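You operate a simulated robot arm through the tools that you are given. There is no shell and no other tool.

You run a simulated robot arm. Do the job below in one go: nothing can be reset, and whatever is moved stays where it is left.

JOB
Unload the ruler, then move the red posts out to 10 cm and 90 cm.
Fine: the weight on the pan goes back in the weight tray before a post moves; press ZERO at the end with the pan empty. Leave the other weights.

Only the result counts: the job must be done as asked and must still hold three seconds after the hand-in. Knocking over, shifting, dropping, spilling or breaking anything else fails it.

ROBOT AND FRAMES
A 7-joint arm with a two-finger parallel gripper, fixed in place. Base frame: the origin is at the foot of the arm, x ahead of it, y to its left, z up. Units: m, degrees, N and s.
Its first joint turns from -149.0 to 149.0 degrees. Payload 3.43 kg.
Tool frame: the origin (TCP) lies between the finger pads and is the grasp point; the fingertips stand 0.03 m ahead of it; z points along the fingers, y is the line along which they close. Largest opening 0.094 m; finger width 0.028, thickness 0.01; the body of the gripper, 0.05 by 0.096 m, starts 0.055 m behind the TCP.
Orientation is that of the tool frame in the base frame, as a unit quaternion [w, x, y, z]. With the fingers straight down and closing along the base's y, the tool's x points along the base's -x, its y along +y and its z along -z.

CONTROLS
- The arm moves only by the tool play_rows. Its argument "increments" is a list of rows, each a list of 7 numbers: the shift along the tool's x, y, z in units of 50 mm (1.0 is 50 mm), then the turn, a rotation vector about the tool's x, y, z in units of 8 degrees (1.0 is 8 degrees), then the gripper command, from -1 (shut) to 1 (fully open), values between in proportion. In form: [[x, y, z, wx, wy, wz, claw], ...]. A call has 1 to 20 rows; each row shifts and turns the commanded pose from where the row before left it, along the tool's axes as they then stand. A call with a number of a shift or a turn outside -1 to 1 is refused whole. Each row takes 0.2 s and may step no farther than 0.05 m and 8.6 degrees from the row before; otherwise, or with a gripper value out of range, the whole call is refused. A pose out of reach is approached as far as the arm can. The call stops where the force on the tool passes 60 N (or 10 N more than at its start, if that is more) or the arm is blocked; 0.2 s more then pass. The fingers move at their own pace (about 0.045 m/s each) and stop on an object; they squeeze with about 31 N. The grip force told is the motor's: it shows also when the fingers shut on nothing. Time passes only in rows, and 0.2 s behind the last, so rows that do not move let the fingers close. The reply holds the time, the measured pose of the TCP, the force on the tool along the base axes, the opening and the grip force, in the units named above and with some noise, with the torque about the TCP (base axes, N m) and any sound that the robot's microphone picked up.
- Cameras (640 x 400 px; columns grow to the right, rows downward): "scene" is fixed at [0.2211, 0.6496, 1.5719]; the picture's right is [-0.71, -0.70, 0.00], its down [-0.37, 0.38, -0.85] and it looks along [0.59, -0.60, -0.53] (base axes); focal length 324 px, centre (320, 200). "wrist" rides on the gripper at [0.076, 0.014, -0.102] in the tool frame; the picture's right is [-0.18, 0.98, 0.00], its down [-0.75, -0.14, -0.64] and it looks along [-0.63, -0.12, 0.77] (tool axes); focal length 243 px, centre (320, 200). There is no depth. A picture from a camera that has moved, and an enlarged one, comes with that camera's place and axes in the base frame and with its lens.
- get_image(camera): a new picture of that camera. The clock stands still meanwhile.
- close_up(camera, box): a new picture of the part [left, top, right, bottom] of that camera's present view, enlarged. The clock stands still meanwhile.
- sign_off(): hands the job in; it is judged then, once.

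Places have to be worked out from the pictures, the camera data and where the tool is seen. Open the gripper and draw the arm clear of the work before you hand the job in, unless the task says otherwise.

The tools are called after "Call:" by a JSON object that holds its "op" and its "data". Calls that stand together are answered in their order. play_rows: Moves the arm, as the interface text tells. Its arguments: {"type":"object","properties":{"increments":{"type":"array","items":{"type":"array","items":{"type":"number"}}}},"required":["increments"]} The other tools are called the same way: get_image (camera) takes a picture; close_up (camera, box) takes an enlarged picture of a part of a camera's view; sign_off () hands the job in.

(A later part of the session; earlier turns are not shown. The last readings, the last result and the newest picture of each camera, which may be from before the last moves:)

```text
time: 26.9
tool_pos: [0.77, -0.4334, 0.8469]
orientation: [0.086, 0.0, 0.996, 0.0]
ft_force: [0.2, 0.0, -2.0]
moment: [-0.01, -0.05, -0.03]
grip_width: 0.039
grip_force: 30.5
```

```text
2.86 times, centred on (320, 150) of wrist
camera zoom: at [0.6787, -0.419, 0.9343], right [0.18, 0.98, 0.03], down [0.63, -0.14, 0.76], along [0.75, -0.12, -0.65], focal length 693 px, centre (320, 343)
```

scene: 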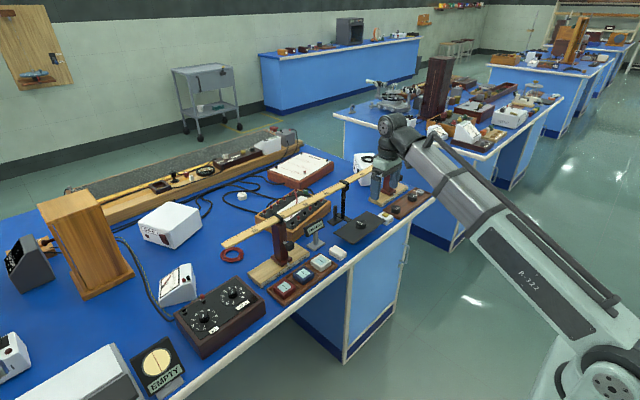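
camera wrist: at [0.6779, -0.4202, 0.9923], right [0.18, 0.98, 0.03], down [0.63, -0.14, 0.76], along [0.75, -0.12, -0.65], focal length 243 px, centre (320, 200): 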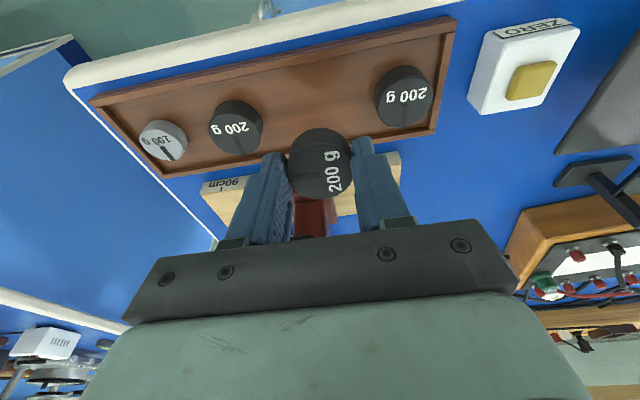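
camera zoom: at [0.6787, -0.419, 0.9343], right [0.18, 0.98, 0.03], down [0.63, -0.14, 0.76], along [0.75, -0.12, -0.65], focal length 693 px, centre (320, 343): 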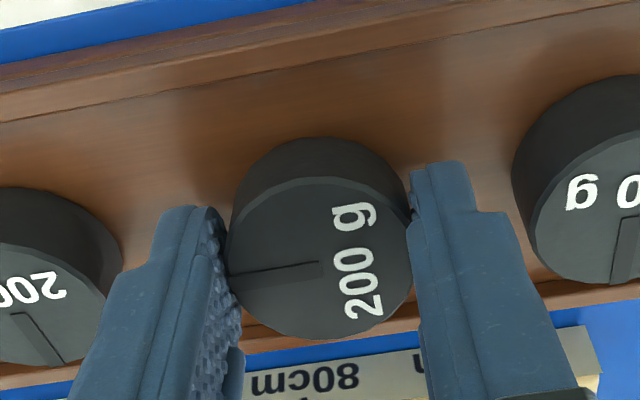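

No contact yet. I'll go down another 3 mm.

Call:
{"op": "play_rows", "data": {"increments": [[0.0052, 0, 0.0296, 0, 0, 0, -1], [0.0052, 0, 0.0296, 0, 0, 0, -1], [0, 0, 0, 0, 0, 0, -1]]}}

Call:
{"op": "close_up", "data": {"camera": "wrist", "box": [110, 20, 450, 240]}}

Call:
{"op": "close_up", "data": {"camera": "scene", "box": [385, 160, 425, 200]}}

```text
time: 27.7
tool_pos: [0.7708, -0.433, 0.846]
orientation: [0.087, 0.0, 0.996, -0.001]
ft_force: [2.8, 3.5, 14.7]
moment: [0.12, 0.15, -0.03]
grip_width: 0.039
grip_force: 31.5
```

```text
1.82 times, centred on (280, 130) of wrist
camera zoom: at [0.6782, -0.4193, 0.9327], right [0.18, 0.98, 0.03], down [0.63, -0.14, 0.76], along [0.75, -0.12, -0.65], focal length 441 px, centre (393, 327)
```

zoom: 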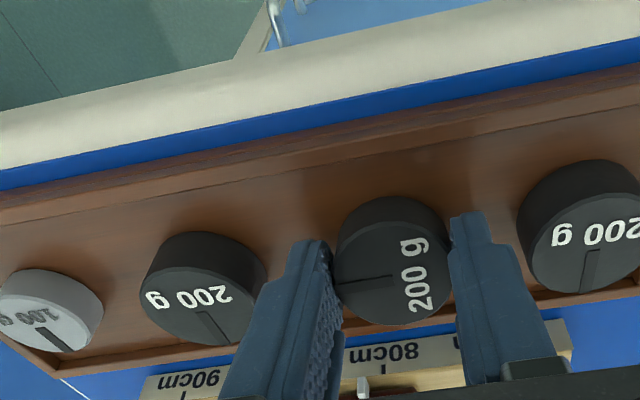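

```text
10.00 times, centred on (405, 180) of scene
camera zoom: at [0.2211, 0.6496, 1.5719], right [-0.71, -0.7, 0.0], down [-0.37, 0.38, -0.85], along [0.59, -0.6, -0.53], focal length 3241 px, centre (-530, 400)
```

zoom: 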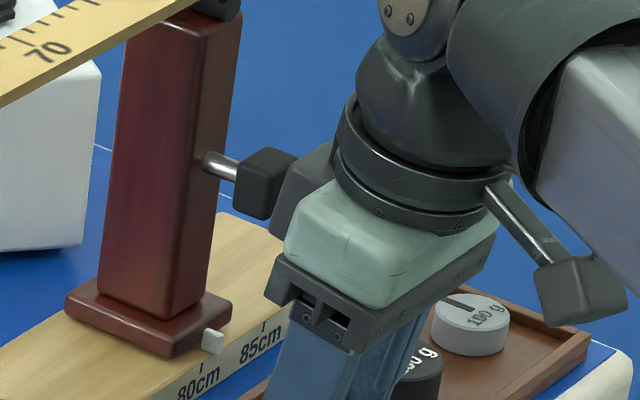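

The force jumped to about 15 N upward, with a moment that matches the weight's near edge touching the tray floor (floor ≈0.805). To set it down flatter, I'll lift 4 mm, shift 3 mm nearer, reduce the tilt to 5°, and lower again.

Call:
{"op": "play_rows", "data": {"increments": [[0, 0, -0.06, 0, 0, 0, -1], [0.05, 0, -0.04, 0, 0, 0, -1], [0.01, 0, 0, 0, 0.3, 0, -1], [0, 0, 0, 0, 0.325, 0, -1], [0, 0, 0, 0, 0, 0, -1], [0, 0, 0, 0, 0, 0, -1]]}}

Call:
{"op": "close_up", "data": {"camera": "wrist", "box": [110, 20, 450, 240]}}

Call:
{"op": "close_up", "data": {"camera": "scene", "box": [385, 160, 425, 200]}}

```text
time: 29.1
tool_pos: [0.7672, -0.4336, 0.8468]
orientation: [0.042, -0.001, 0.999, 0.001]
ft_force: [0.3, 0.5, -1.0]
moment: [0.02, 0.01, -0.04]
grip_width: 0.0391
grip_force: 31.5
```

```text
1.82 times, centred on (280, 130) of wrist
camera zoom: at [0.6829, -0.4202, 0.9426], right [0.18, 0.98, 0.02], down [0.7, -0.14, 0.7], along [0.69, -0.12, -0.71], focal length 441 px, centre (393, 327)
```

zoom: 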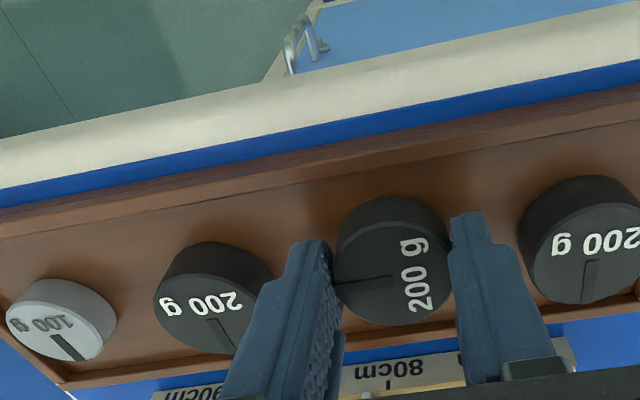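

```text
10.00 times, centred on (405, 180) of scene
camera zoom: at [0.2211, 0.6496, 1.5719], right [-0.71, -0.7, 0.0], down [-0.37, 0.38, -0.85], along [0.59, -0.6, -0.53], focal length 3241 px, centre (-530, 400)
```

zoom: 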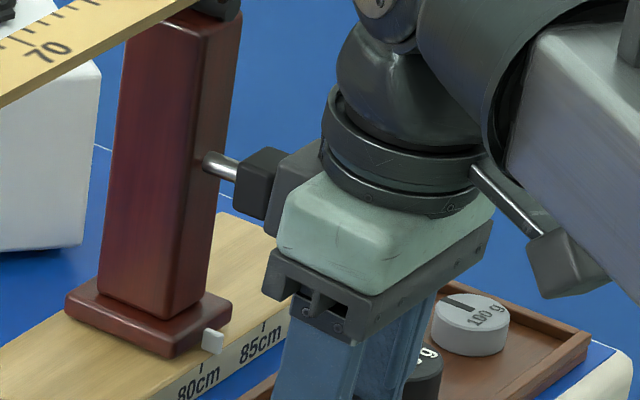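

It is free again at z≈0.847 with 5° tilt. I'll lower by about 2.5 mm to touch.

Call:
{"op": "play_rows", "data": {"increments": [[0.002, 0, 0.025, 0, 0, 0, -1], [0.002, 0, 0.025, 0, 0, 0, -1], [0, 0, 0, 0, 0, 0, -1]]}}

```text
time: 29.9
tool_pos: [0.7675, -0.435, 0.8458]
orientation: [0.042, 0.0, 0.999, 0.0]
ft_force: [0.1, 0.0, -1.8]
moment: [0.0, 0.02, 0.01]
grip_width: 0.039
grip_force: 31.3
```

Call:
{"op": "play_rows", "data": {"increments": [[0.002, 0, 0.02, 0, 0, 0, -1], [0.002, 0, 0.02, 0, 0, 0, -1], [0, 0, 0, 0, 0, 0, -1]]}}

```text
time: 30.7
tool_pos: [0.7675, -0.4338, 0.8457]
orientation: [0.043, -0.001, 0.999, 0.001]
ft_force: [0.3, -1.5, 5.7]
moment: [-0.05, 0.11, 0.05]
grip_width: 0.039
grip_force: 31.1
```

The weight has touched the tray floor gently, at about 8 N. I missed writing a note before the last two small lowering steps. Next I'll open just enough to release (about 0.05 m), keeping clear of the neighbouring weights.

Call:
{"op": "play_rows", "data": {"increments": [[0, 0, 0, 0, 0, 0, -0.1], [0, 0, 0, 0, 0, 0, 0.0], [0, 0, 0, 0, 0, 0, 0.06], [0, 0, 0, 0, 0, 0, 0.06], [0, 0, 0, 0, 0, 0, 0.06]]}}

Call:
{"op": "close_up", "data": {"camera": "wrist", "box": [110, 20, 450, 240]}}

```text
time: 31.9
tool_pos: [0.7669, -0.4329, 0.8452]
orientation: [0.042, 0.0, 0.999, 0.001]
ft_force: [0.3, 0.5, -0.1]
moment: [0.0, 0.03, 0.01]
grip_width: 0.0498
grip_force: 0.1
```

```text
1.82 times, centred on (280, 130) of wrist
camera zoom: at [0.6827, -0.4194, 0.9391], right [0.18, 0.98, 0.02], down [0.7, -0.14, 0.7], along [0.69, -0.12, -0.71], focal length 441 px, centre (393, 327)
```

zoom: 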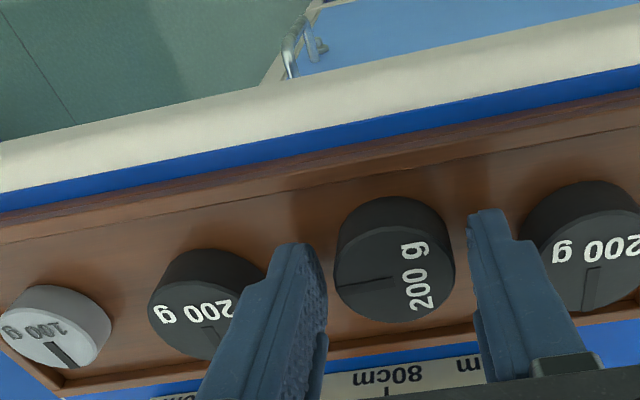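

The weight stands flat in the tray between the other two. I'll withdraw straight back along the tool axis and look at the tray and the sag reading.

Call:
{"op": "play_rows", "data": {"increments": [[0, 0, -0.1, 0, 0, 0, 0.06], [0, 0, -0.2, 0, 0, 0, 0.06], [0, 0, -0.3, 0, 0, 0, 0.06], [0, 0, -0.4, 0, 0, 0, 0.06], [0, 0, -0.4, 0, 0, 0, 0.06], [0, 0, -0.4, 0, 0, 0, 0.06], [0, 0, -0.2, 0, 0, 0, 0.06], [0, 0, 0, 0, 0, 0, 0.06], [0, 0, 0, 0, 0, 0, 0.06]]}}

Call:
{"op": "get_image", "data": {"camera": "wrist"}}

Call:
{"op": "close_up", "data": {"camera": "scene", "box": [290, 140, 450, 260]}}

```text
time: 33.9
tool_pos: [0.7579, -0.4328, 0.945]
orientation: [0.042, 0.0, 0.999, -0.001]
ft_force: [-0.6, 1.3, -0.4]
moment: [-0.03, -0.01, -0.04]
grip_width: 0.0495
grip_force: 0.0
```

```text
taken
camera wrist: at [0.6751, -0.4201, 1.0388], right [0.18, 0.98, 0.02], down [0.7, -0.14, 0.7], along [0.69, -0.12, -0.71], focal length 243 px, centre (320, 200)
```

wrist: 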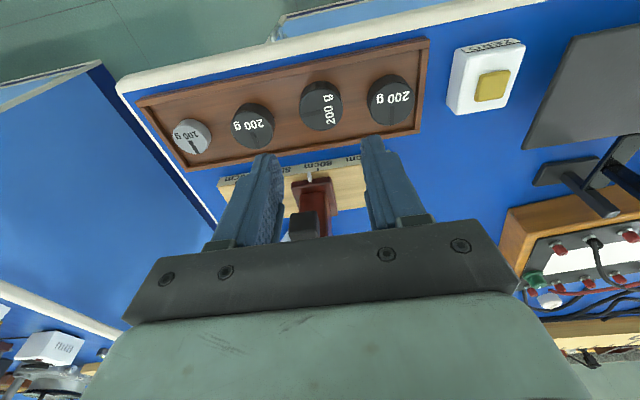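

```text
3.33 times, centred on (370, 200) of scene
camera zoom: at [0.2211, 0.6496, 1.5719], right [-0.71, -0.7, 0.0], down [-0.37, 0.38, -0.85], along [0.59, -0.6, -0.53], focal length 1080 px, centre (153, 200)
```

zoom: 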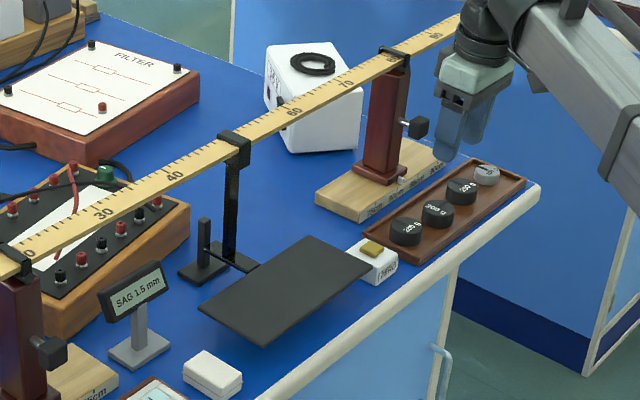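

All weights are in the tray, the pan is empty and SAG reads 1.5 mm. Next I'll study the right post, its pointer, the rail scale and the knob.

Call:
{"op": "close_up", "data": {"camera": "wrist", "box": [210, 130, 390, 250]}}

Call:
{"op": "close_up", "data": {"camera": "scene", "box": [360, 140, 430, 210]}}

Call:
{"op": "close_up", "data": {"camera": "scene", "box": [235, 215, 325, 295]}}

```text
3.33 times, centred on (300, 190) of wrist
camera zoom: at [0.6751, -0.4201, 1.0388], right [0.18, 0.98, 0.02], down [0.7, -0.14, 0.7], along [0.69, -0.12, -0.71], focal length 809 px, centre (387, 233)
```

zoom: 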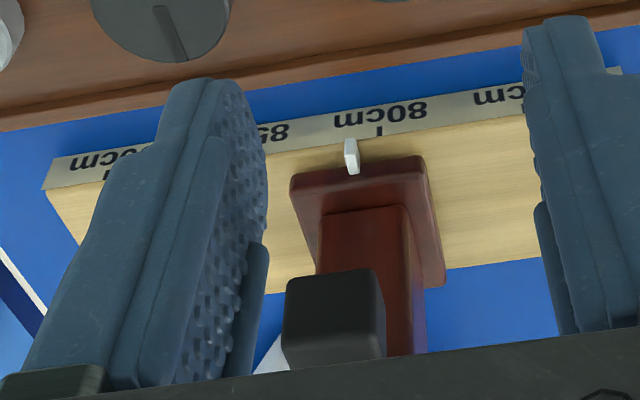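

```text
5.71 times, centred on (395, 175) of scene
camera zoom: at [0.2211, 0.6496, 1.5719], right [-0.71, -0.7, 0.0], down [-0.37, 0.38, -0.85], along [0.59, -0.6, -0.53], focal length 1852 px, centre (-109, 343)
```

zoom: 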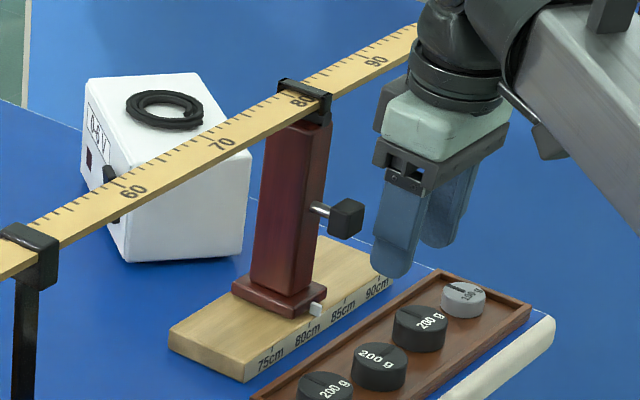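

```text
5.00 times, centred on (280, 255) of scene
camera zoom: at [0.2211, 0.6496, 1.5719], right [-0.71, -0.7, 0.0], down [-0.37, 0.38, -0.85], along [0.59, -0.6, -0.53], focal length 1620 px, centre (520, -75)
```

zoom: 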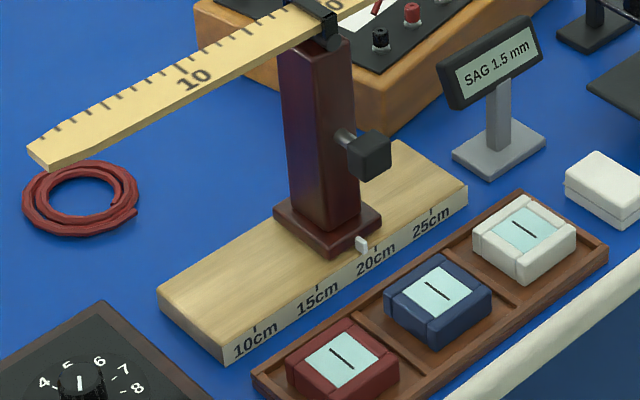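

The posts are actually at about 19 and 81 cm. The right knob is near (0.828, -0.457, 0.912) and about 23 mm wide, and the 90 cm mark is near y≈-0.550. I'll grip the knob with the tool tilted 20° back to keep clear of the ruler, so first I tilt, open and align in y.

Call:
{"op": "play_rows", "data": {"increments": [[0, -0.08, 0, 0, -0.3, 0, 0.5], [0, -0.15, 0, 0, -0.4, 0, 1], [0, -0.15, 0, 0, -0.4, 0, 1], [0, -0.1, 0, 0, -0.4, 0, 1], [0, 0, 0, 0, -0.4, 0, 1], [0, 0, 0, 0, 0, 0, 1], [0, 0, 0, 0, 0, 0, 1]]}}

Call:
{"op": "get_image", "data": {"camera": "wrist"}}

Call:
{"op": "close_up", "data": {"camera": "scene", "box": [360, 140, 440, 210]}}

```text
time: 35.5
tool_pos: [0.7583, -0.4576, 0.9429]
orientation: [0.175, 0.001, 0.985, -0.001]
ft_force: [0.1, 0.2, -0.1]
moment: [0.03, -0.01, 0.01]
grip_width: 0.0937
grip_force: 0.1
```

```text
taken
camera wrist: at [0.6521, -0.4439, 1.0124], right [0.17, 0.98, 0.06], down [0.49, -0.14, 0.86], along [0.86, -0.12, -0.5], focal length 243 px, centre (320, 200)
```

wrist: 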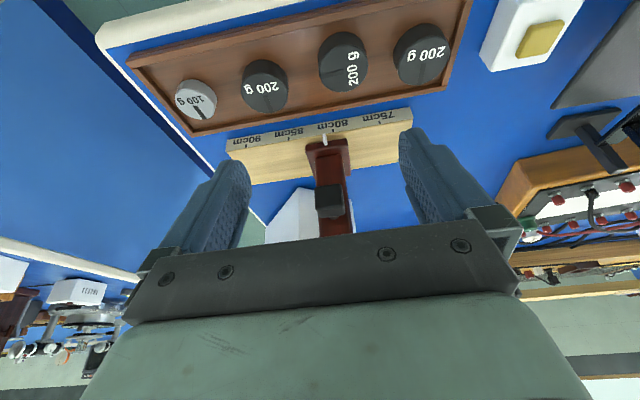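

```text
5.71 times, centred on (400, 175) of scene
camera zoom: at [0.2211, 0.6496, 1.5719], right [-0.71, -0.7, 0.0], down [-0.37, 0.38, -0.85], along [0.59, -0.6, -0.53], focal length 1852 px, centre (-137, 343)
```

zoom: 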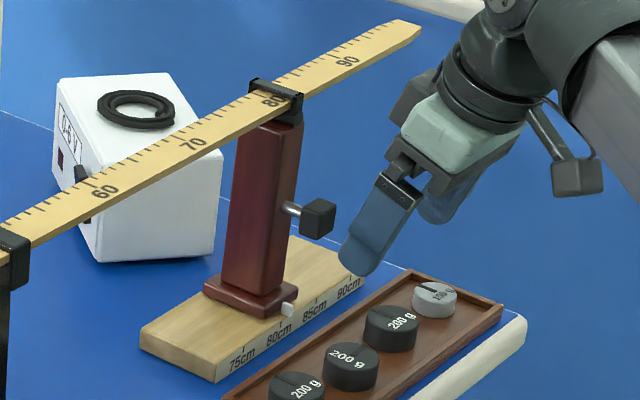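

This view shows the whole rail scale, so I'll zoom in to measure the pointer against the ticks.

Call:
{"op": "close_up", "data": {"camera": "wrist", "box": [215, 95, 425, 235]}}

```text
2.86 times, centred on (320, 165) of wrist
camera zoom: at [0.6521, -0.4439, 1.0124], right [0.17, 0.98, 0.06], down [0.49, -0.14, 0.86], along [0.86, -0.12, -0.5], focal length 693 px, centre (320, 300)
```

zoom: 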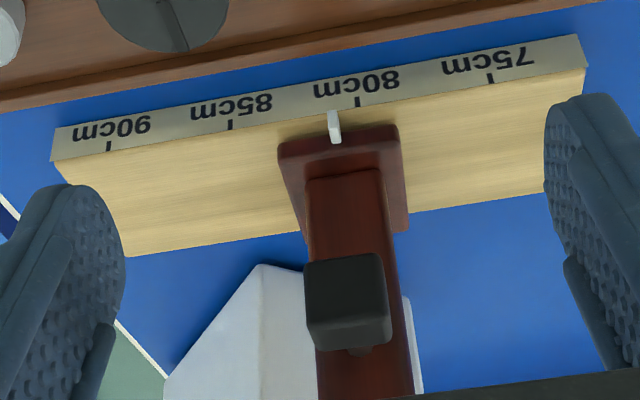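

The pointer is at about 81.0 cm. The ticks put 80 cm at y≈-0.450 and 90 cm at y≈-0.550, and the knob is at y≈-0.459. I'll move the open fingers forward to straddle the knob.

Call:
{"op": "play_rows", "data": {"increments": [[-0.1, -0.01, 0.1, 0, 0, 0, 1], [-0.16, -0.01, 0.18, 0, 0, 0, 1], [-0.16, -0.01, 0.18, 0, 0, 0, 1], [-0.16, 0, 0.18, 0, 0, 0, 1], [-0.1, 0, 0.1, 0, 0, 0, 1], [0, 0, 0, 0, 0, 0, 1], [0, 0, 0, 0, 0, 0, 1]]}}

Call:
{"op": "get_image", "data": {"camera": "wrist"}}

Call:
{"op": "close_up", "data": {"camera": "scene", "box": [360, 140, 440, 210]}}

```text
time: 37.1
tool_pos: [0.804, -0.4588, 0.9211]
orientation: [0.175, 0.0, 0.985, 0.0]
ft_force: [-0.1, -0.1, -0.7]
moment: [0.02, 0.01, -0.01]
grip_width: 0.094
grip_force: 0.1
```

```text
taken
camera wrist: at [0.6973, -0.4453, 0.9899], right [0.17, 0.98, 0.06], down [0.49, -0.14, 0.86], along [0.86, -0.12, -0.5], focal length 243 px, centre (320, 200)
```

wrist: 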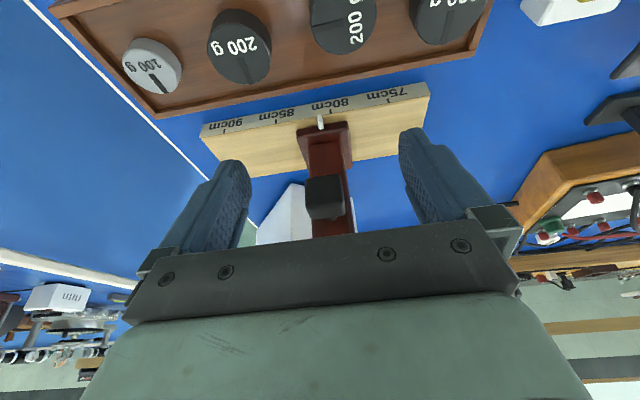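

```text
5.71 times, centred on (400, 175) of scene
camera zoom: at [0.2211, 0.6496, 1.5719], right [-0.71, -0.7, 0.0], down [-0.37, 0.38, -0.85], along [0.59, -0.6, -0.53], focal length 1852 px, centre (-137, 343)
```

zoom: 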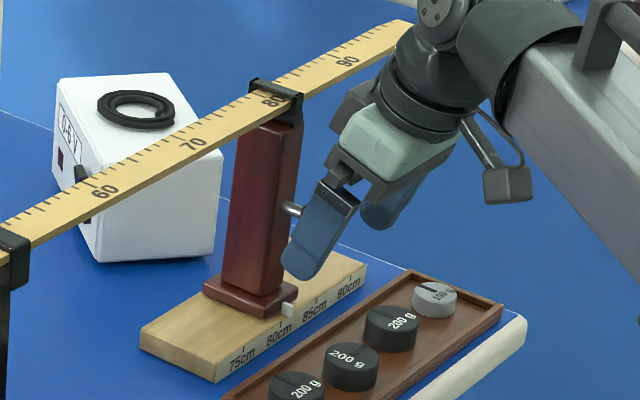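

The fingers are now on either side of the knob, with the gripper's rear housing clear of the ruler. I'll advance the last 16 mm and close on the knob.

Call:
{"op": "play_rows", "data": {"increments": [[-0.1, -0.01, 0.1, 0, 0, 0, 1], [-0.1, 0, 0.1, 0, 0, 0, 1], [-0.045, 0, 0.06, 0, 0, 0, 1], [0, 0, 0, 0, 0, 0, 1], [0, 0, 0, 0, 0, 0, 0], [0, 0, 0, 0, 0, 0, -0.3], [0, 0, 0, 0, 0, 0, -1], [0, 0, 0, 0, 0, 0, -1], [0, 0, 0, 0, 0, 0, -1], [0, 0, 0, 0, 0, 0, -1], [0, 0, 0, 0, 0, 0, -1]]}}

Call:
{"op": "get_image", "data": {"camera": "wrist"}}

Call:
{"op": "close_up", "data": {"camera": "scene", "box": [360, 140, 440, 210]}}

```text
time: 39.5
tool_pos: [0.8194, -0.4598, 0.9128]
orientation: [0.175, 0.0, 0.985, 0.0]
ft_force: [-1.3, 1.0, -0.8]
moment: [-0.02, -0.02, -0.01]
grip_width: 0.0282
grip_force: 45.1
```

```text
taken
camera wrist: at [0.7127, -0.4461, 0.9825], right [0.17, 0.98, 0.06], down [0.49, -0.14, 0.86], along [0.86, -0.12, -0.5], focal length 243 px, centre (320, 200)
```

wrist: 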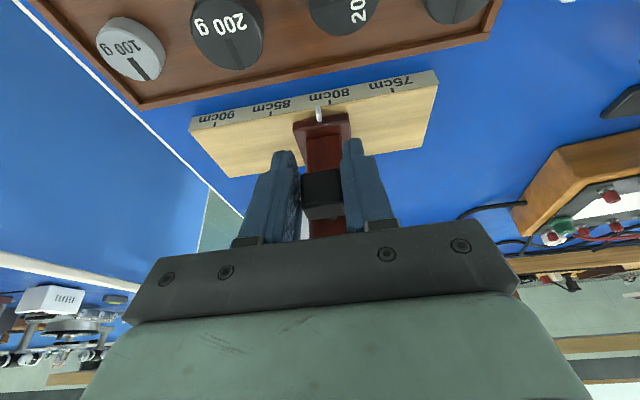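

```text
5.71 times, centred on (400, 175) of scene
camera zoom: at [0.2211, 0.6496, 1.5719], right [-0.71, -0.7, 0.0], down [-0.37, 0.38, -0.85], along [0.59, -0.6, -0.53], focal length 1852 px, centre (-137, 343)
```

zoom: 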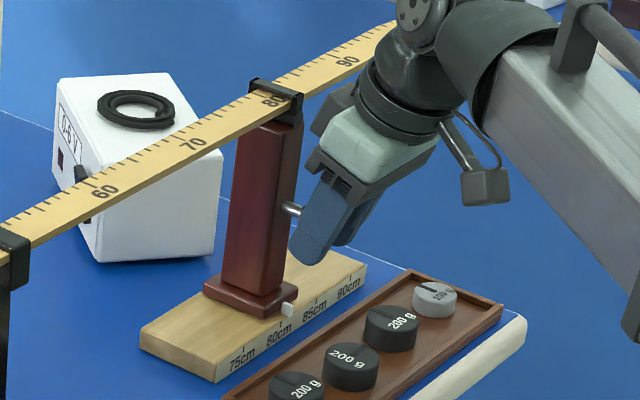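

The knob is gripped at 28 mm. I'll try a small test move of 10 mm toward 90 cm (-y) to see how the post responds.

Call:
{"op": "play_rows", "data": {"increments": [[0, -0.05, 0, 0, 0, 0, -1], [0, -0.05, 0, 0, 0, 0, -1], [0, -0.05, 0, 0, 0, 0, -1], [0, -0.05, 0, 0, 0, 0, -1], [0, 0, 0, 0, 0, 0, -1]]}}

Call:
{"op": "get_image", "data": {"camera": "wrist"}}

Call:
{"op": "close_up", "data": {"camera": "scene", "box": [360, 140, 440, 210]}}

```text
time: 40.7
tool_pos: [0.8184, -0.4702, 0.9132]
orientation: [0.176, 0.0, 0.984, -0.001]
ft_force: [7.5, 1.1, 16.9]
moment: [0.02, 0.1, 0.12]
grip_width: 0.0283
grip_force: 45.1
```

```text
taken
camera wrist: at [0.7125, -0.4552, 0.9822], right [0.17, 0.98, 0.06], down [0.48, -0.14, 0.86], along [0.86, -0.12, -0.5], focal length 243 px, centre (320, 200)
```

wrist: 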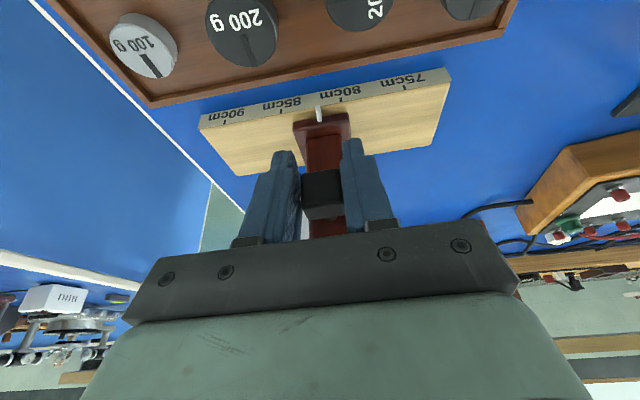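

```text
5.71 times, centred on (400, 175) of scene
camera zoom: at [0.2211, 0.6496, 1.5719], right [-0.71, -0.7, 0.0], down [-0.37, 0.38, -0.85], along [0.59, -0.6, -0.53], focal length 1852 px, centre (-137, 343)
```

zoom: 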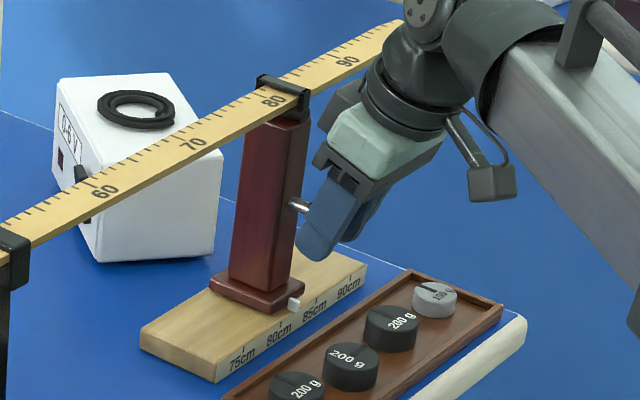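

The post slid 10 mm with the knob and the ruler stayed put. A small constraint force has built up (Fx 7.5, Fz 17 N), so I'll continue slowly, easing slightly up and forward.

Call:
{"op": "play_rows", "data": {"increments": [[0, -0.06, -0.01, 0, 0, 0, -1], [0, -0.08, -0.01, 0, 0, 0, -1], [0, -0.08, 0, 0, 0, 0, -1], [0, -0.08, 0, 0, 0, 0, -1], [0, -0.08, 0, 0, 0, 0, -1], [0, 0, 0, 0, 0, 0, -1]]}}

```text
time: 42.1
tool_pos: [0.8194, -0.4881, 0.9141]
orientation: [0.174, 0.0, 0.985, 0.0]
ft_force: [14.0, 0.8, 9.2]
moment: [0.06, -0.15, 0.01]
grip_width: 0.0283
grip_force: 45.0
```

The post moves fine, and the growing +x force suggests the rail runs slightly toward +x as y decreases. I'll compensate by about 2 mm forward and 1 mm up while moving 30 mm more.

Call:
{"op": "play_rows", "data": {"increments": [[-0.02, -0.06, -0.004, 0, 0, 0, -1], [-0.02, -0.09, -0.004, 0, 0, 0, -1], [-0.002, -0.09, 0.001, 0, 0, 0, -1], [-0.002, -0.09, 0.001, 0, 0, 0, -1], [-0.002, -0.09, 0.001, 0, 0, 0, -1], [-0.002, -0.09, 0.001, 0, 0, 0, -1], [-0.002, -0.09, 0.001, 0, 0, 0, -1], [0, 0, 0, 0, 0, 0, -1]]}}

Call:
{"op": "get_image", "data": {"camera": "wrist"}}

Call:
{"op": "close_up", "data": {"camera": "scene", "box": [360, 140, 440, 210]}}

```text
time: 43.9
tool_pos: [0.8191, -0.5208, 0.9127]
orientation: [0.173, 0.001, 0.985, 0.0]
ft_force: [-13.5, -0.7, -32.8]
moment: [-0.08, 0.95, 0.0]
grip_width: 0.0284
grip_force: 44.8
```

```text
taken
camera wrist: at [0.7129, -0.5066, 0.9831], right [0.17, 0.98, 0.06], down [0.49, -0.14, 0.86], along [0.85, -0.12, -0.51], focal length 243 px, centre (320, 200)
```

wrist: 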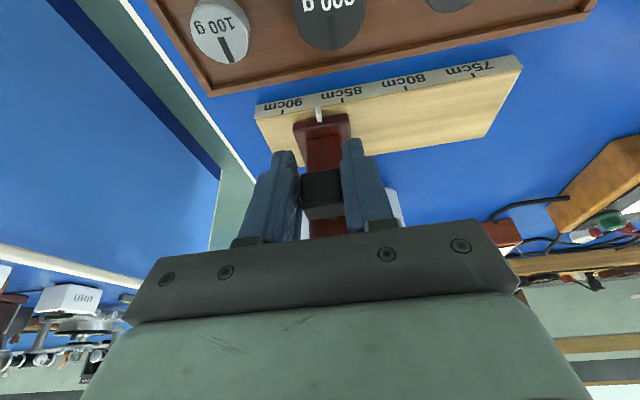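

```text
5.71 times, centred on (400, 175) of scene
camera zoom: at [0.2211, 0.6496, 1.5719], right [-0.71, -0.7, 0.0], down [-0.37, 0.38, -0.85], along [0.59, -0.6, -0.53], focal length 1852 px, centre (-137, 343)
```

zoom: 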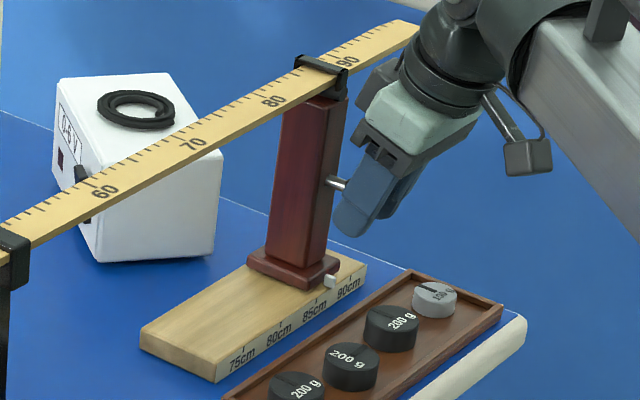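

The pointer is now near 87 cm. My correction overshot (Fz -33 N), so I'll ease the tool slightly down and back before continuing.

Call:
{"op": "play_rows", "data": {"increments": [[0.008, 0, 0.004, 0, 0, 0, -1], [0.008, 0, 0.004, 0, 0, 0, -1], [0, 0, 0, 0, 0, 0, -1]]}}

```text
time: 44.7
tool_pos: [0.8194, -0.5187, 0.913]
orientation: [0.172, 0.0, 0.985, 0.001]
ft_force: [-19.3, -2.1, -26.1]
moment: [0.01, 0.83, -0.13]
grip_width: 0.0285
grip_force: 45.0
```

Constraint forces remain from the stiff grip, so I'll relax the grip slightly to about 36 mm. The fingers will then only cage the knob and can push it without binding.

Call:
{"op": "play_rows", "data": {"increments": [[0, 0, 0, 0, 0, 0, -0.38], [0, 0, 0, 0, 0, 0, -0.3], [0, 0, 0, 0, 0, 0, -0.234], [0, 0, 0, 0, 0, 0, -0.234]]}}

Call:
{"op": "close_up", "data": {"camera": "wrist", "box": [215, 75, 425, 235]}}

Call:
{"op": "close_up", "data": {"camera": "scene", "box": [370, 140, 440, 210]}}

```text
time: 45.7
tool_pos: [0.82, -0.5196, 0.9139]
orientation: [0.175, 0.0, 0.985, 0.0]
ft_force: [-0.3, 0.7, -0.5]
moment: [0.01, 0.03, -0.01]
grip_width: 0.0361
grip_force: 0.1
```

```text
2.50 times, centred on (320, 155) of wrist
camera zoom: at [0.7135, -0.5051, 0.9835], right [0.17, 0.98, 0.06], down [0.49, -0.14, 0.86], along [0.86, -0.12, -0.5], focal length 606 px, centre (320, 312)
```

zoom: 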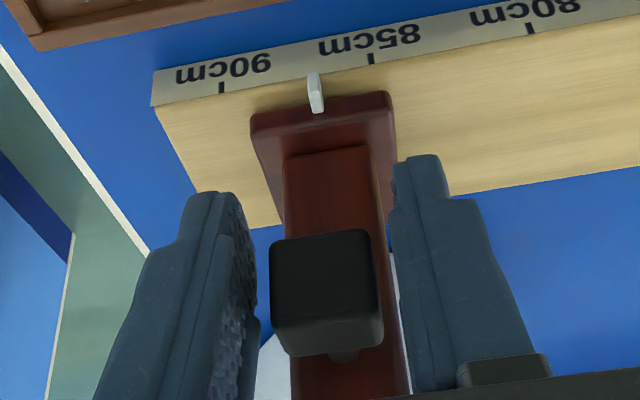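

```text
5.71 times, centred on (405, 175) of scene
camera zoom: at [0.2211, 0.6496, 1.5719], right [-0.71, -0.7, 0.0], down [-0.37, 0.38, -0.85], along [0.59, -0.6, -0.53], focal length 1852 px, centre (-166, 343)
```

zoom: 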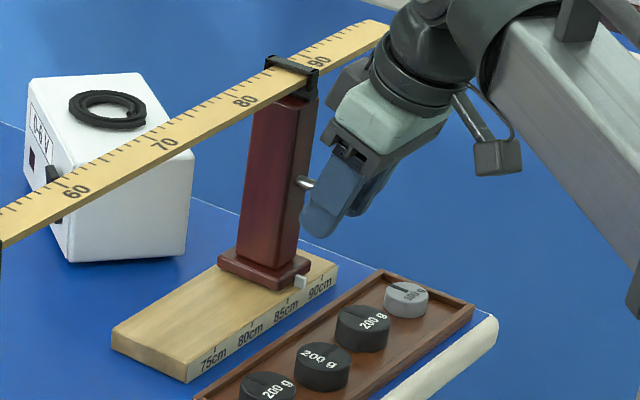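

Forces cleared, and the pointer now reads about 87.0 cm. I'll push the knob another 29 mm toward 90 with the caging finger and then re-measure.

Call:
{"op": "play_rows", "data": {"increments": [[0, -0.06, 0, 0, 0, 0, -0.234], [0, -0.08, 0, 0, 0, 0, -0.234], [0, -0.08, 0, 0, 0, 0, -0.234], [0, -0.08, 0, 0, 0, 0, -0.234], [0, -0.08, 0, 0, 0, 0, -0.234], [0, -0.08, 0, 0, 0, 0, -0.234], [0, -0.08, 0, 0, 0, 0, -0.234], [0, -0.06, 0, 0, 0, 0, -0.234], [0, -0.04, 0, 0, 0, 0, -0.234], [0, 0, 0, 0, 0, 0, -0.234]]}}

Call:
{"op": "close_up", "data": {"camera": "wrist", "box": [215, 75, 425, 235]}}

Call:
{"op": "close_up", "data": {"camera": "scene", "box": [370, 140, 440, 210]}}

```text
time: 47.9
tool_pos: [0.8208, -0.5515, 0.9132]
orientation: [0.175, 0.0, 0.985, 0.0]
ft_force: [-0.1, 0.6, 0.6]
moment: [-0.01, -0.01, -0.02]
grip_width: 0.0367
grip_force: 0.7
```

```text
2.50 times, centred on (320, 155) of wrist
camera zoom: at [0.714, -0.5381, 0.9827], right [0.17, 0.98, 0.06], down [0.49, -0.14, 0.86], along [0.86, -0.12, -0.5], focal length 606 px, centre (320, 312)
```

zoom: 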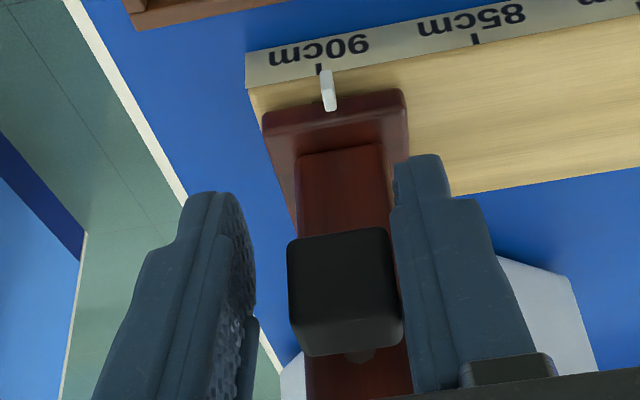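

```text
5.71 times, centred on (405, 175) of scene
camera zoom: at [0.2211, 0.6496, 1.5719], right [-0.71, -0.7, 0.0], down [-0.37, 0.38, -0.85], along [0.59, -0.6, -0.53], focal length 1852 px, centre (-166, 343)
```

zoom: 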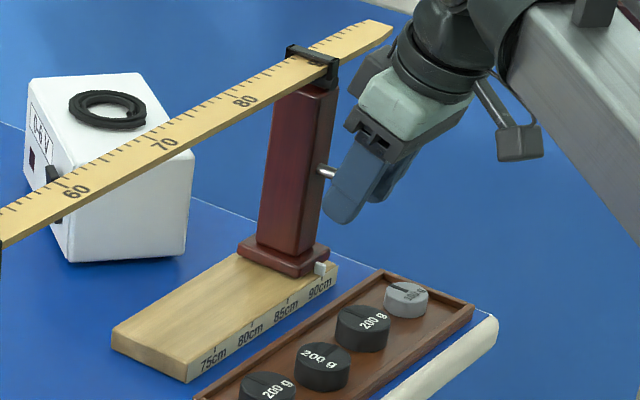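

The pointer is very close to the 90 cm tick, so I'll zoom in tighter.

Call:
{"op": "close_up", "data": {"camera": "wrist", "box": [290, 85, 350, 130]}}

Call:
{"op": "close_up", "data": {"camera": "scene", "box": [405, 180, 435, 205]}}

```text
8.89 times, centred on (320, 108) of wrist
camera zoom: at [0.714, -0.5381, 0.9827], right [0.17, 0.98, 0.06], down [0.49, -0.14, 0.86], along [0.86, -0.12, -0.5], focal length 2157 px, centre (320, 1022)
```

zoom: 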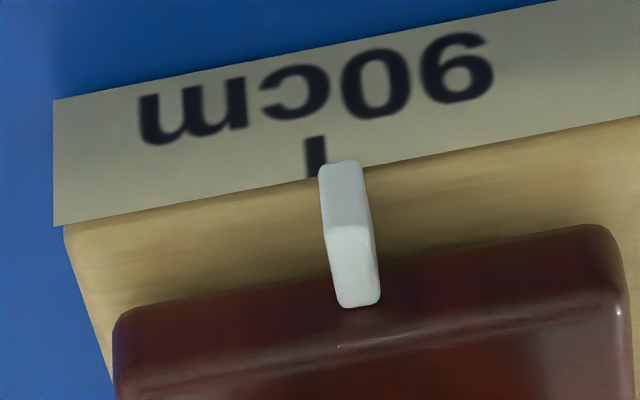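

```text
16.00 times, centred on (420, 192) of scene
camera zoom: at [0.2211, 0.6496, 1.5719], right [-0.71, -0.7, 0.0], down [-0.37, 0.38, -0.85], along [0.59, -0.6, -0.53], focal length 5185 px, centre (-1280, 320)
```

zoom: 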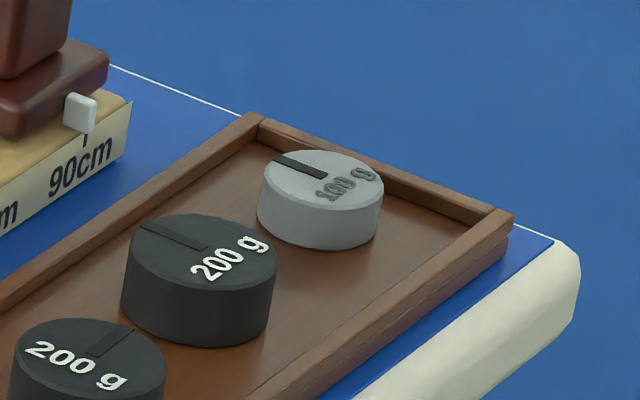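

The pointer is about 2 mm short of 90 (≈89.8), which agrees with the travel count. I'll push 2.1 mm more.

Call:
{"op": "play_rows", "data": {"increments": [[0, -0.022, 0, 0, 0, 0, -0.234], [0, -0.02, 0, 0, 0, 0, -0.234], [0, 0, 0, 0, 0, 0, -0.234], [0, 0, 0, 0, 0, 0, -0.234]]}}

Call:
{"op": "close_up", "data": {"camera": "wrist", "box": [290, 85, 350, 130]}}

Call:
{"op": "close_up", "data": {"camera": "scene", "box": [375, 140, 435, 205]}}

```text
time: 48.9
tool_pos: [0.8207, -0.5538, 0.9137]
orientation: [0.174, 0.0, 0.985, 0.0]
ft_force: [-0.2, 1.4, 0.2]
moment: [0.0, 0.01, 0.02]
grip_width: 0.0367
grip_force: 0.4
```

```text
8.89 times, centred on (320, 108) of wrist
camera zoom: at [0.7134, -0.5398, 0.983], right [0.17, 0.98, 0.06], down [0.49, -0.14, 0.86], along [0.86, -0.12, -0.5], focal length 2157 px, centre (320, 1022)
```

zoom: 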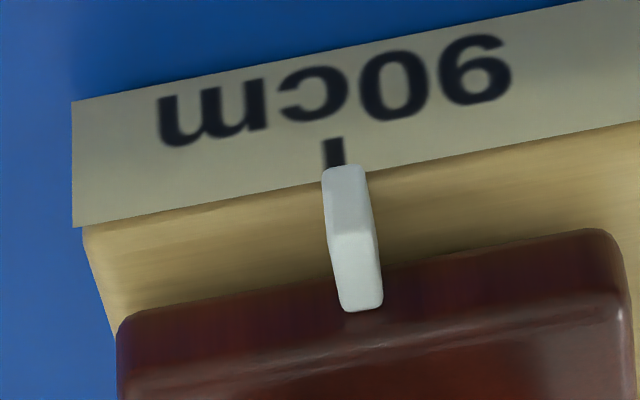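

```text
6.15 times, centred on (405, 172) of scene
camera zoom: at [0.2211, 0.6496, 1.5719], right [-0.71, -0.7, 0.0], down [-0.37, 0.38, -0.85], along [0.59, -0.6, -0.53], focal length 1994 px, centre (-203, 369)
```

zoom: 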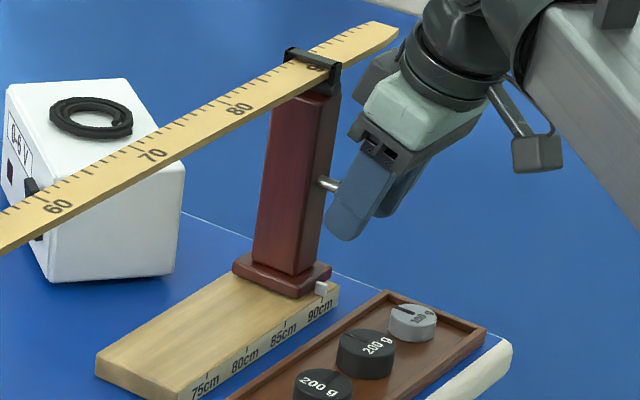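

Only about 0.8 mm short now. I'll make one last 0.75 mm nudge and verify.

Call:
{"op": "play_rows", "data": {"increments": [[0, -0.015, 0, 0, 0, 0, -0.234], [0, 0, 0, 0, 0, 0, -0.234], [0, 0, 0, 0, 0, 0, -0.234]]}}

Call:
{"op": "close_up", "data": {"camera": "wrist", "box": [290, 85, 350, 130]}}

```text
time: 49.7
tool_pos: [0.8196, -0.5539, 0.9142]
orientation: [0.175, 0.0, 0.985, 0.0]
ft_force: [-0.8, 2.4, 0.0]
moment: [0.0, -0.04, 0.06]
grip_width: 0.0371
grip_force: 0.8
```

```text
8.89 times, centred on (320, 108) of wrist
camera zoom: at [0.7134, -0.5405, 0.983], right [0.17, 0.98, 0.06], down [0.49, -0.14, 0.86], along [0.86, -0.12, -0.5], focal length 2157 px, centre (320, 1022)
```

zoom: 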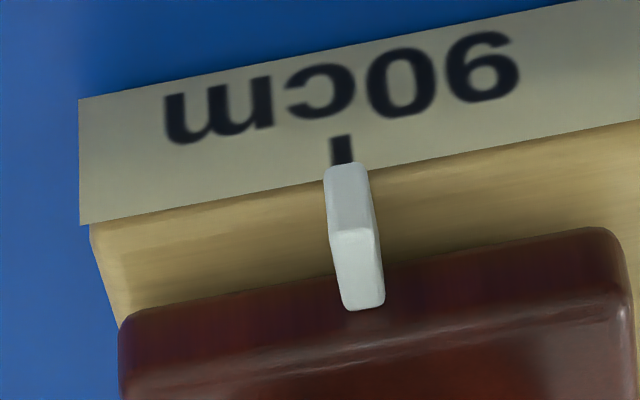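

The right post pointer is on the 90 cm tick to within about 0.3 mm. I'll open and back the gripper away from the knob the way it came.

Call:
{"op": "play_rows", "data": {"increments": [[0, 0, 0, 0, 0, 0, 0.2], [0, 0, 0, 0, 0, 0, 0.6], [0, 0, 0, 0, 0, 0, 1], [0.1, 0, -0.1, 0, 0, 0, 1], [0.2, 0, -0.2, 0, 0, 0, 1], [0.25, 0, -0.25, 0, 0, 0, 1], [0.25, 0, -0.3, 0, 0, 0, 1], [0.25, 0, -0.4, 0, 0, 0, 1], [0.2, 0, -0.4, 0, 0, 0, 1], [0, 0, -0.2, 0, 0, 0, 1], [0, 0, 0, 0, 0, 0, 1], [0, 0, 0, 0, 0, 0, 1]]}}

Call:
{"op": "get_image", "data": {"camera": "wrist"}}

Call:
{"op": "get_image", "data": {"camera": "scene"}}

```text
time: 52.3
tool_pos: [0.7324, -0.5537, 0.9797]
orientation: [0.175, 0.0, 0.985, 0.0]
ft_force: [-0.1, 0.4, 1.1]
moment: [0.03, 0.01, 0.01]
grip_width: 0.0941
grip_force: 0.0
```

```text
taken
camera wrist: at [0.6252, -0.5396, 1.0495], right [0.17, 0.98, 0.06], down [0.49, -0.14, 0.86], along [0.86, -0.12, -0.5], focal length 243 px, centre (320, 200)
```

wrist: 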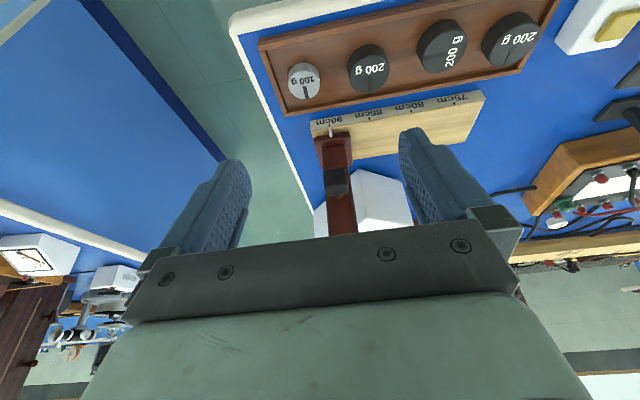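

```text
taken
```

scene: 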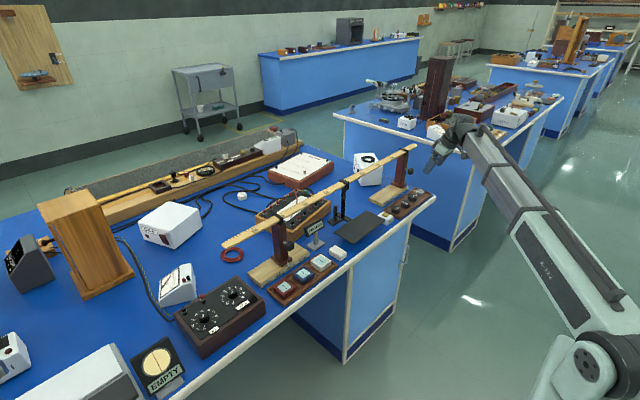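

The right post stays at 90. I'll sweep to the left post at constant height (fingertips near z≈0.95), above everything on the bench.

Call:
{"op": "play_rows", "data": {"increments": [[0, 0.1, 0, 0, 0, 0, 1], [0, 0.25, 0, 0, 0, 0, 1], [0, 0.4, 0, 0, 0, 0, 1], [0, 0.45, 0, 0, 0, 0, 1], [0, 0.45, 0, 0, 0, 0, 1], [0, 0.45, 0, 0, 0, 0, 1], [0, 0.45, 0, 0, 0, 0, 1], [0, 0.45, 0, 0, 0, 0, 1], [0, 0.45, 0, 0, 0, 0, 1], [0, 0.45, 0, 0, 0, 0, 1], [0, 0.45, 0, 0, 0, 0, 1], [0, 0.45, 0, 0, 0, 0, 1], [0, 0.45, 0, 0, 0, 0, 1], [0, 0.45, 0, 0, 0, 0, 1], [0, 0.45, 0, 0, 0, 0, 1], [0, 0.4, 0, 0, 0, 0, 1], [0, 0.3, 0, 0, 0, 0, 1], [0, 0.2, 0, 0, 0, 0, 1], [0, 0.1, 0, 0, 0, 0, 1], [0, 0, 0, 0, 0, 0, 1]]}}

```text
time: 56.5
tool_pos: [0.7295, -0.1959, 0.9799]
orientation: [0.174, 0.0, 0.985, 0.0]
ft_force: [-0.4, -0.7, 0.9]
moment: [-0.03, 0.01, -0.03]
grip_width: 0.0941
grip_force: 0.0
```

Halfway there at y≈-0.196 with no contact. I'll continue the sweep to y≈0.156.

Call:
{"op": "play_rows", "data": {"increments": [[0, 0.1, 0, 0, 0, 0, 1], [0, 0.25, 0, 0, 0, 0, 1], [0, 0.4, 0, 0, 0, 0, 1], [0, 0.45, 0, 0, 0, 0, 1], [0, 0.45, 0, 0, 0, 0, 1], [0, 0.45, 0, 0, 0, 0, 1], [0, 0.45, 0, 0, 0, 0, 1], [0, 0.45, 0, 0, 0, 0, 1], [0, 0.45, 0, 0, 0, 0, 1], [0, 0.45, 0, 0, 0, 0, 1], [0, 0.45, 0, 0, 0, 0, 1], [0, 0.45, 0, 0, 0, 0, 1], [0, 0.45, 0, 0, 0, 0, 1], [0, 0.45, 0, 0, 0, 0, 1], [0, 0.4, 0, 0, 0, 0, 1], [0, 0.4, 0, 0, 0, 0, 1], [0, 0.3, 0, 0, 0, 0, 1], [0, 0.2, 0, 0, 0, 0, 1], [0, 0.05, 0, 0, 0, 0, 1], [0, 0, 0, 0, 0, 0, 1]]}}

Call:
{"op": "get_image", "data": {"camera": "wrist"}}

Call:
{"op": "close_up", "data": {"camera": "scene", "box": [230, 160, 390, 300]}}

```text
time: 60.7
tool_pos: [0.73, 0.1545, 0.9792]
orientation: [0.174, 0.001, 0.985, 0.0]
ft_force: [0.0, 0.3, -0.3]
moment: [0.0, 0.04, 0.0]
grip_width: 0.0938
grip_force: 0.1
```

```text
taken
camera wrist: at [0.6236, 0.1687, 1.0495], right [0.17, 0.98, 0.06], down [0.49, -0.14, 0.86], along [0.86, -0.12, -0.5], focal length 243 px, centre (320, 200)
```

wrist: 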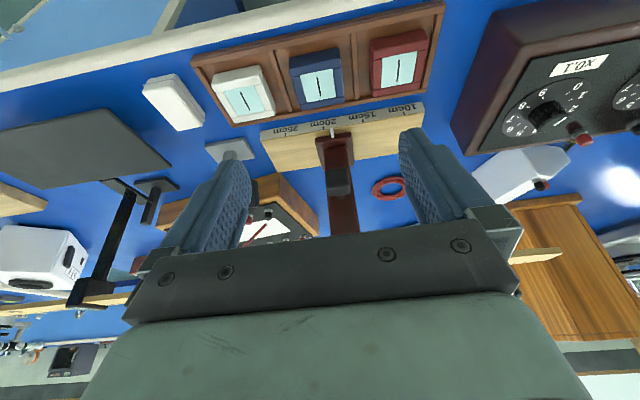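

```text
2.86 times, centred on (310, 230) of scene
camera zoom: at [0.2211, 0.6496, 1.5719], right [-0.71, -0.7, 0.0], down [-0.37, 0.38, -0.85], along [0.59, -0.6, -0.53], focal length 926 px, centre (349, 114)
```

zoom: 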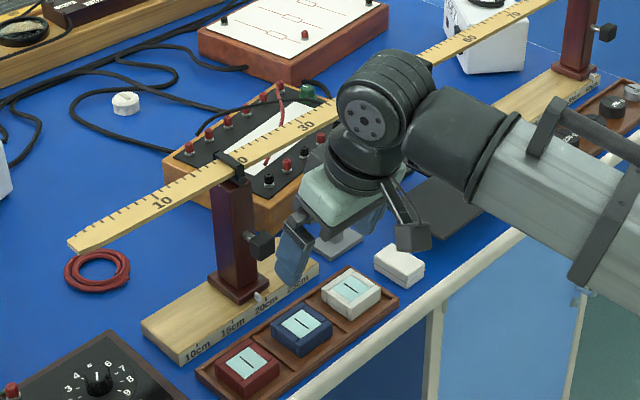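

The knob of the left post is in view between the fingers. I'll zoom in to measure the pointer and the knob.

Call:
{"op": "close_up", "data": {"camera": "wrist", "box": [245, 90, 435, 220]}}

```text
3.08 times, centred on (340, 155) of wrist
camera zoom: at [0.6236, 0.1687, 1.0495], right [0.17, 0.98, 0.06], down [0.49, -0.14, 0.86], along [0.86, -0.12, -0.5], focal length 746 px, centre (258, 338)
```

zoom: 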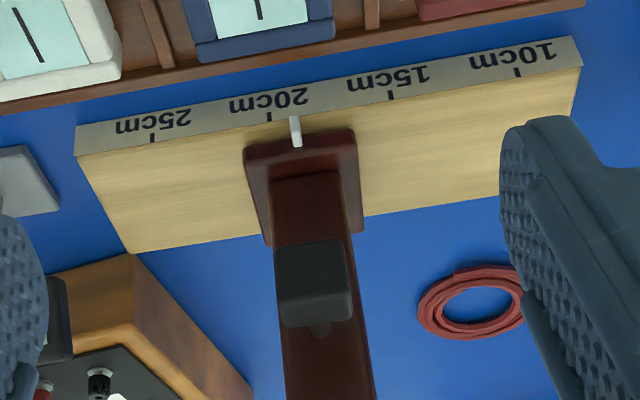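

The left pointer is at about 19.0 cm, the 10 cm tick is at y≈0.249, and the knob is at y≈0.160. I'll advance to straddle the knob as before, then partly close to a 36 mm cage.

Call:
{"op": "play_rows", "data": {"increments": [[-0.1, 0.05, 0.15, 0, 0, 0, 1], [-0.16, 0.06, 0.24, 0, 0, 0, 1], [-0.17, 0, 0.26, 0, 0, 0, 1], [-0.17, 0, 0.26, 0, 0, 0, 1], [-0.17, 0, 0.26, 0, 0, 0, 1], [-0.17, 0, 0.26, 0, 0, 0, 1], [-0.15, 0, 0.23, 0, 0, 0, 1], [-0.1, 0, 0.14, 0, 0, 0, 1], [-0.044, 0, 0.06, 0, 0, 0, 1], [0, 0, 0, 0, 0, 0, 1], [0, 0, 0, 0, 0, 0, 1]]}}

Call:
{"op": "get_image", "data": {"camera": "wrist"}}

Call:
{"op": "close_up", "data": {"camera": "scene", "box": [240, 180, 360, 290]}}

```text
time: 63.1
tool_pos: [0.8199, 0.1622, 0.9135]
orientation: [0.175, 0.0, 0.985, 0.0]
ft_force: [1.3, 0.5, 0.7]
moment: [0.01, -0.01, 0.04]
grip_width: 0.0939
grip_force: 0.0
```

```text
taken
camera wrist: at [0.7129, 0.176, 0.9825], right [0.17, 0.98, 0.06], down [0.49, -0.14, 0.86], along [0.86, -0.12, -0.5], focal length 243 px, centre (320, 200)
```

wrist: 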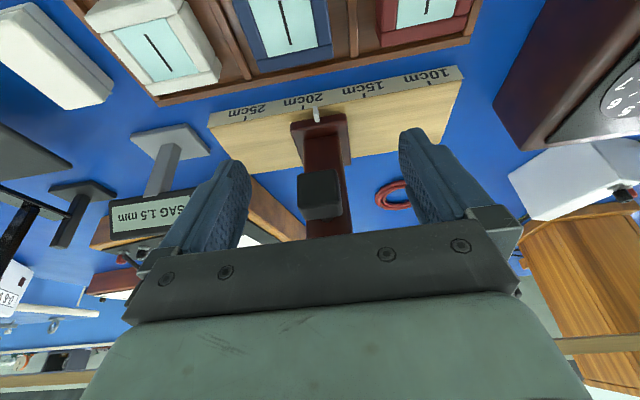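

```text
3.64 times, centred on (300, 235) of scene
camera zoom: at [0.2211, 0.6496, 1.5719], right [-0.71, -0.7, 0.0], down [-0.37, 0.38, -0.85], along [0.59, -0.6, -0.53], focal length 1178 px, centre (393, 73)
```

zoom: 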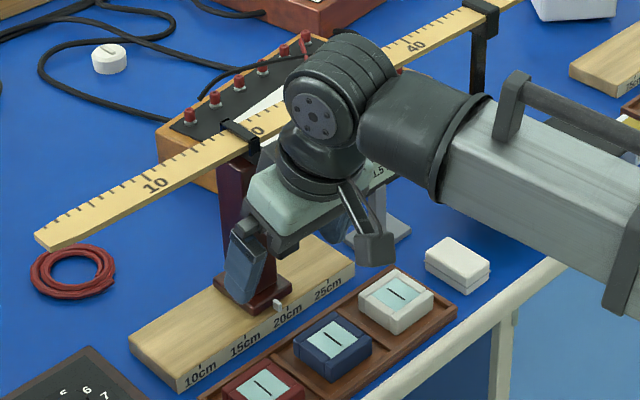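

The knob is centred between the fingers and there are no forces. I'll close to the 36 mm cage.

Call:
{"op": "play_rows", "data": {"increments": [[0, 0, 0, 0, 0, 0, 0.4], [0, 0, 0, 0, 0, 0, 0], [0, 0, 0, 0, 0, 0, -0.234], [0, 0, 0, 0, 0, 0, -0.234], [0, 0, 0, 0, 0, 0, -0.234], [0, 0, 0, 0, 0, 0, -0.234], [0, 0, 0, 0, 0, 0, -0.234]]}}

Call:
{"op": "close_up", "data": {"camera": "wrist", "box": [215, 75, 425, 235]}}

```text
time: 64.7
tool_pos: [0.819, 0.1623, 0.9118]
orientation: [0.174, 0.0, 0.985, -0.001]
ft_force: [0.3, -0.6, -0.4]
moment: [-0.01, 0.01, 0.01]
grip_width: 0.0363
grip_force: 0.2
```

```text
2.50 times, centred on (320, 155) of wrist
camera zoom: at [0.7129, 0.176, 0.9825], right [0.17, 0.98, 0.06], down [0.49, -0.14, 0.86], along [0.86, -0.12, -0.5], focal length 606 px, centre (320, 312)
```

zoom: 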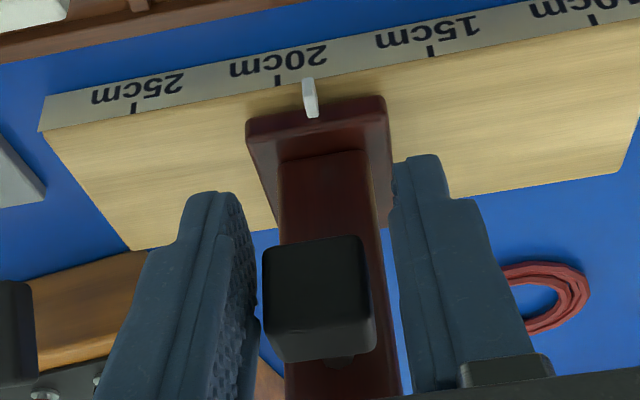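

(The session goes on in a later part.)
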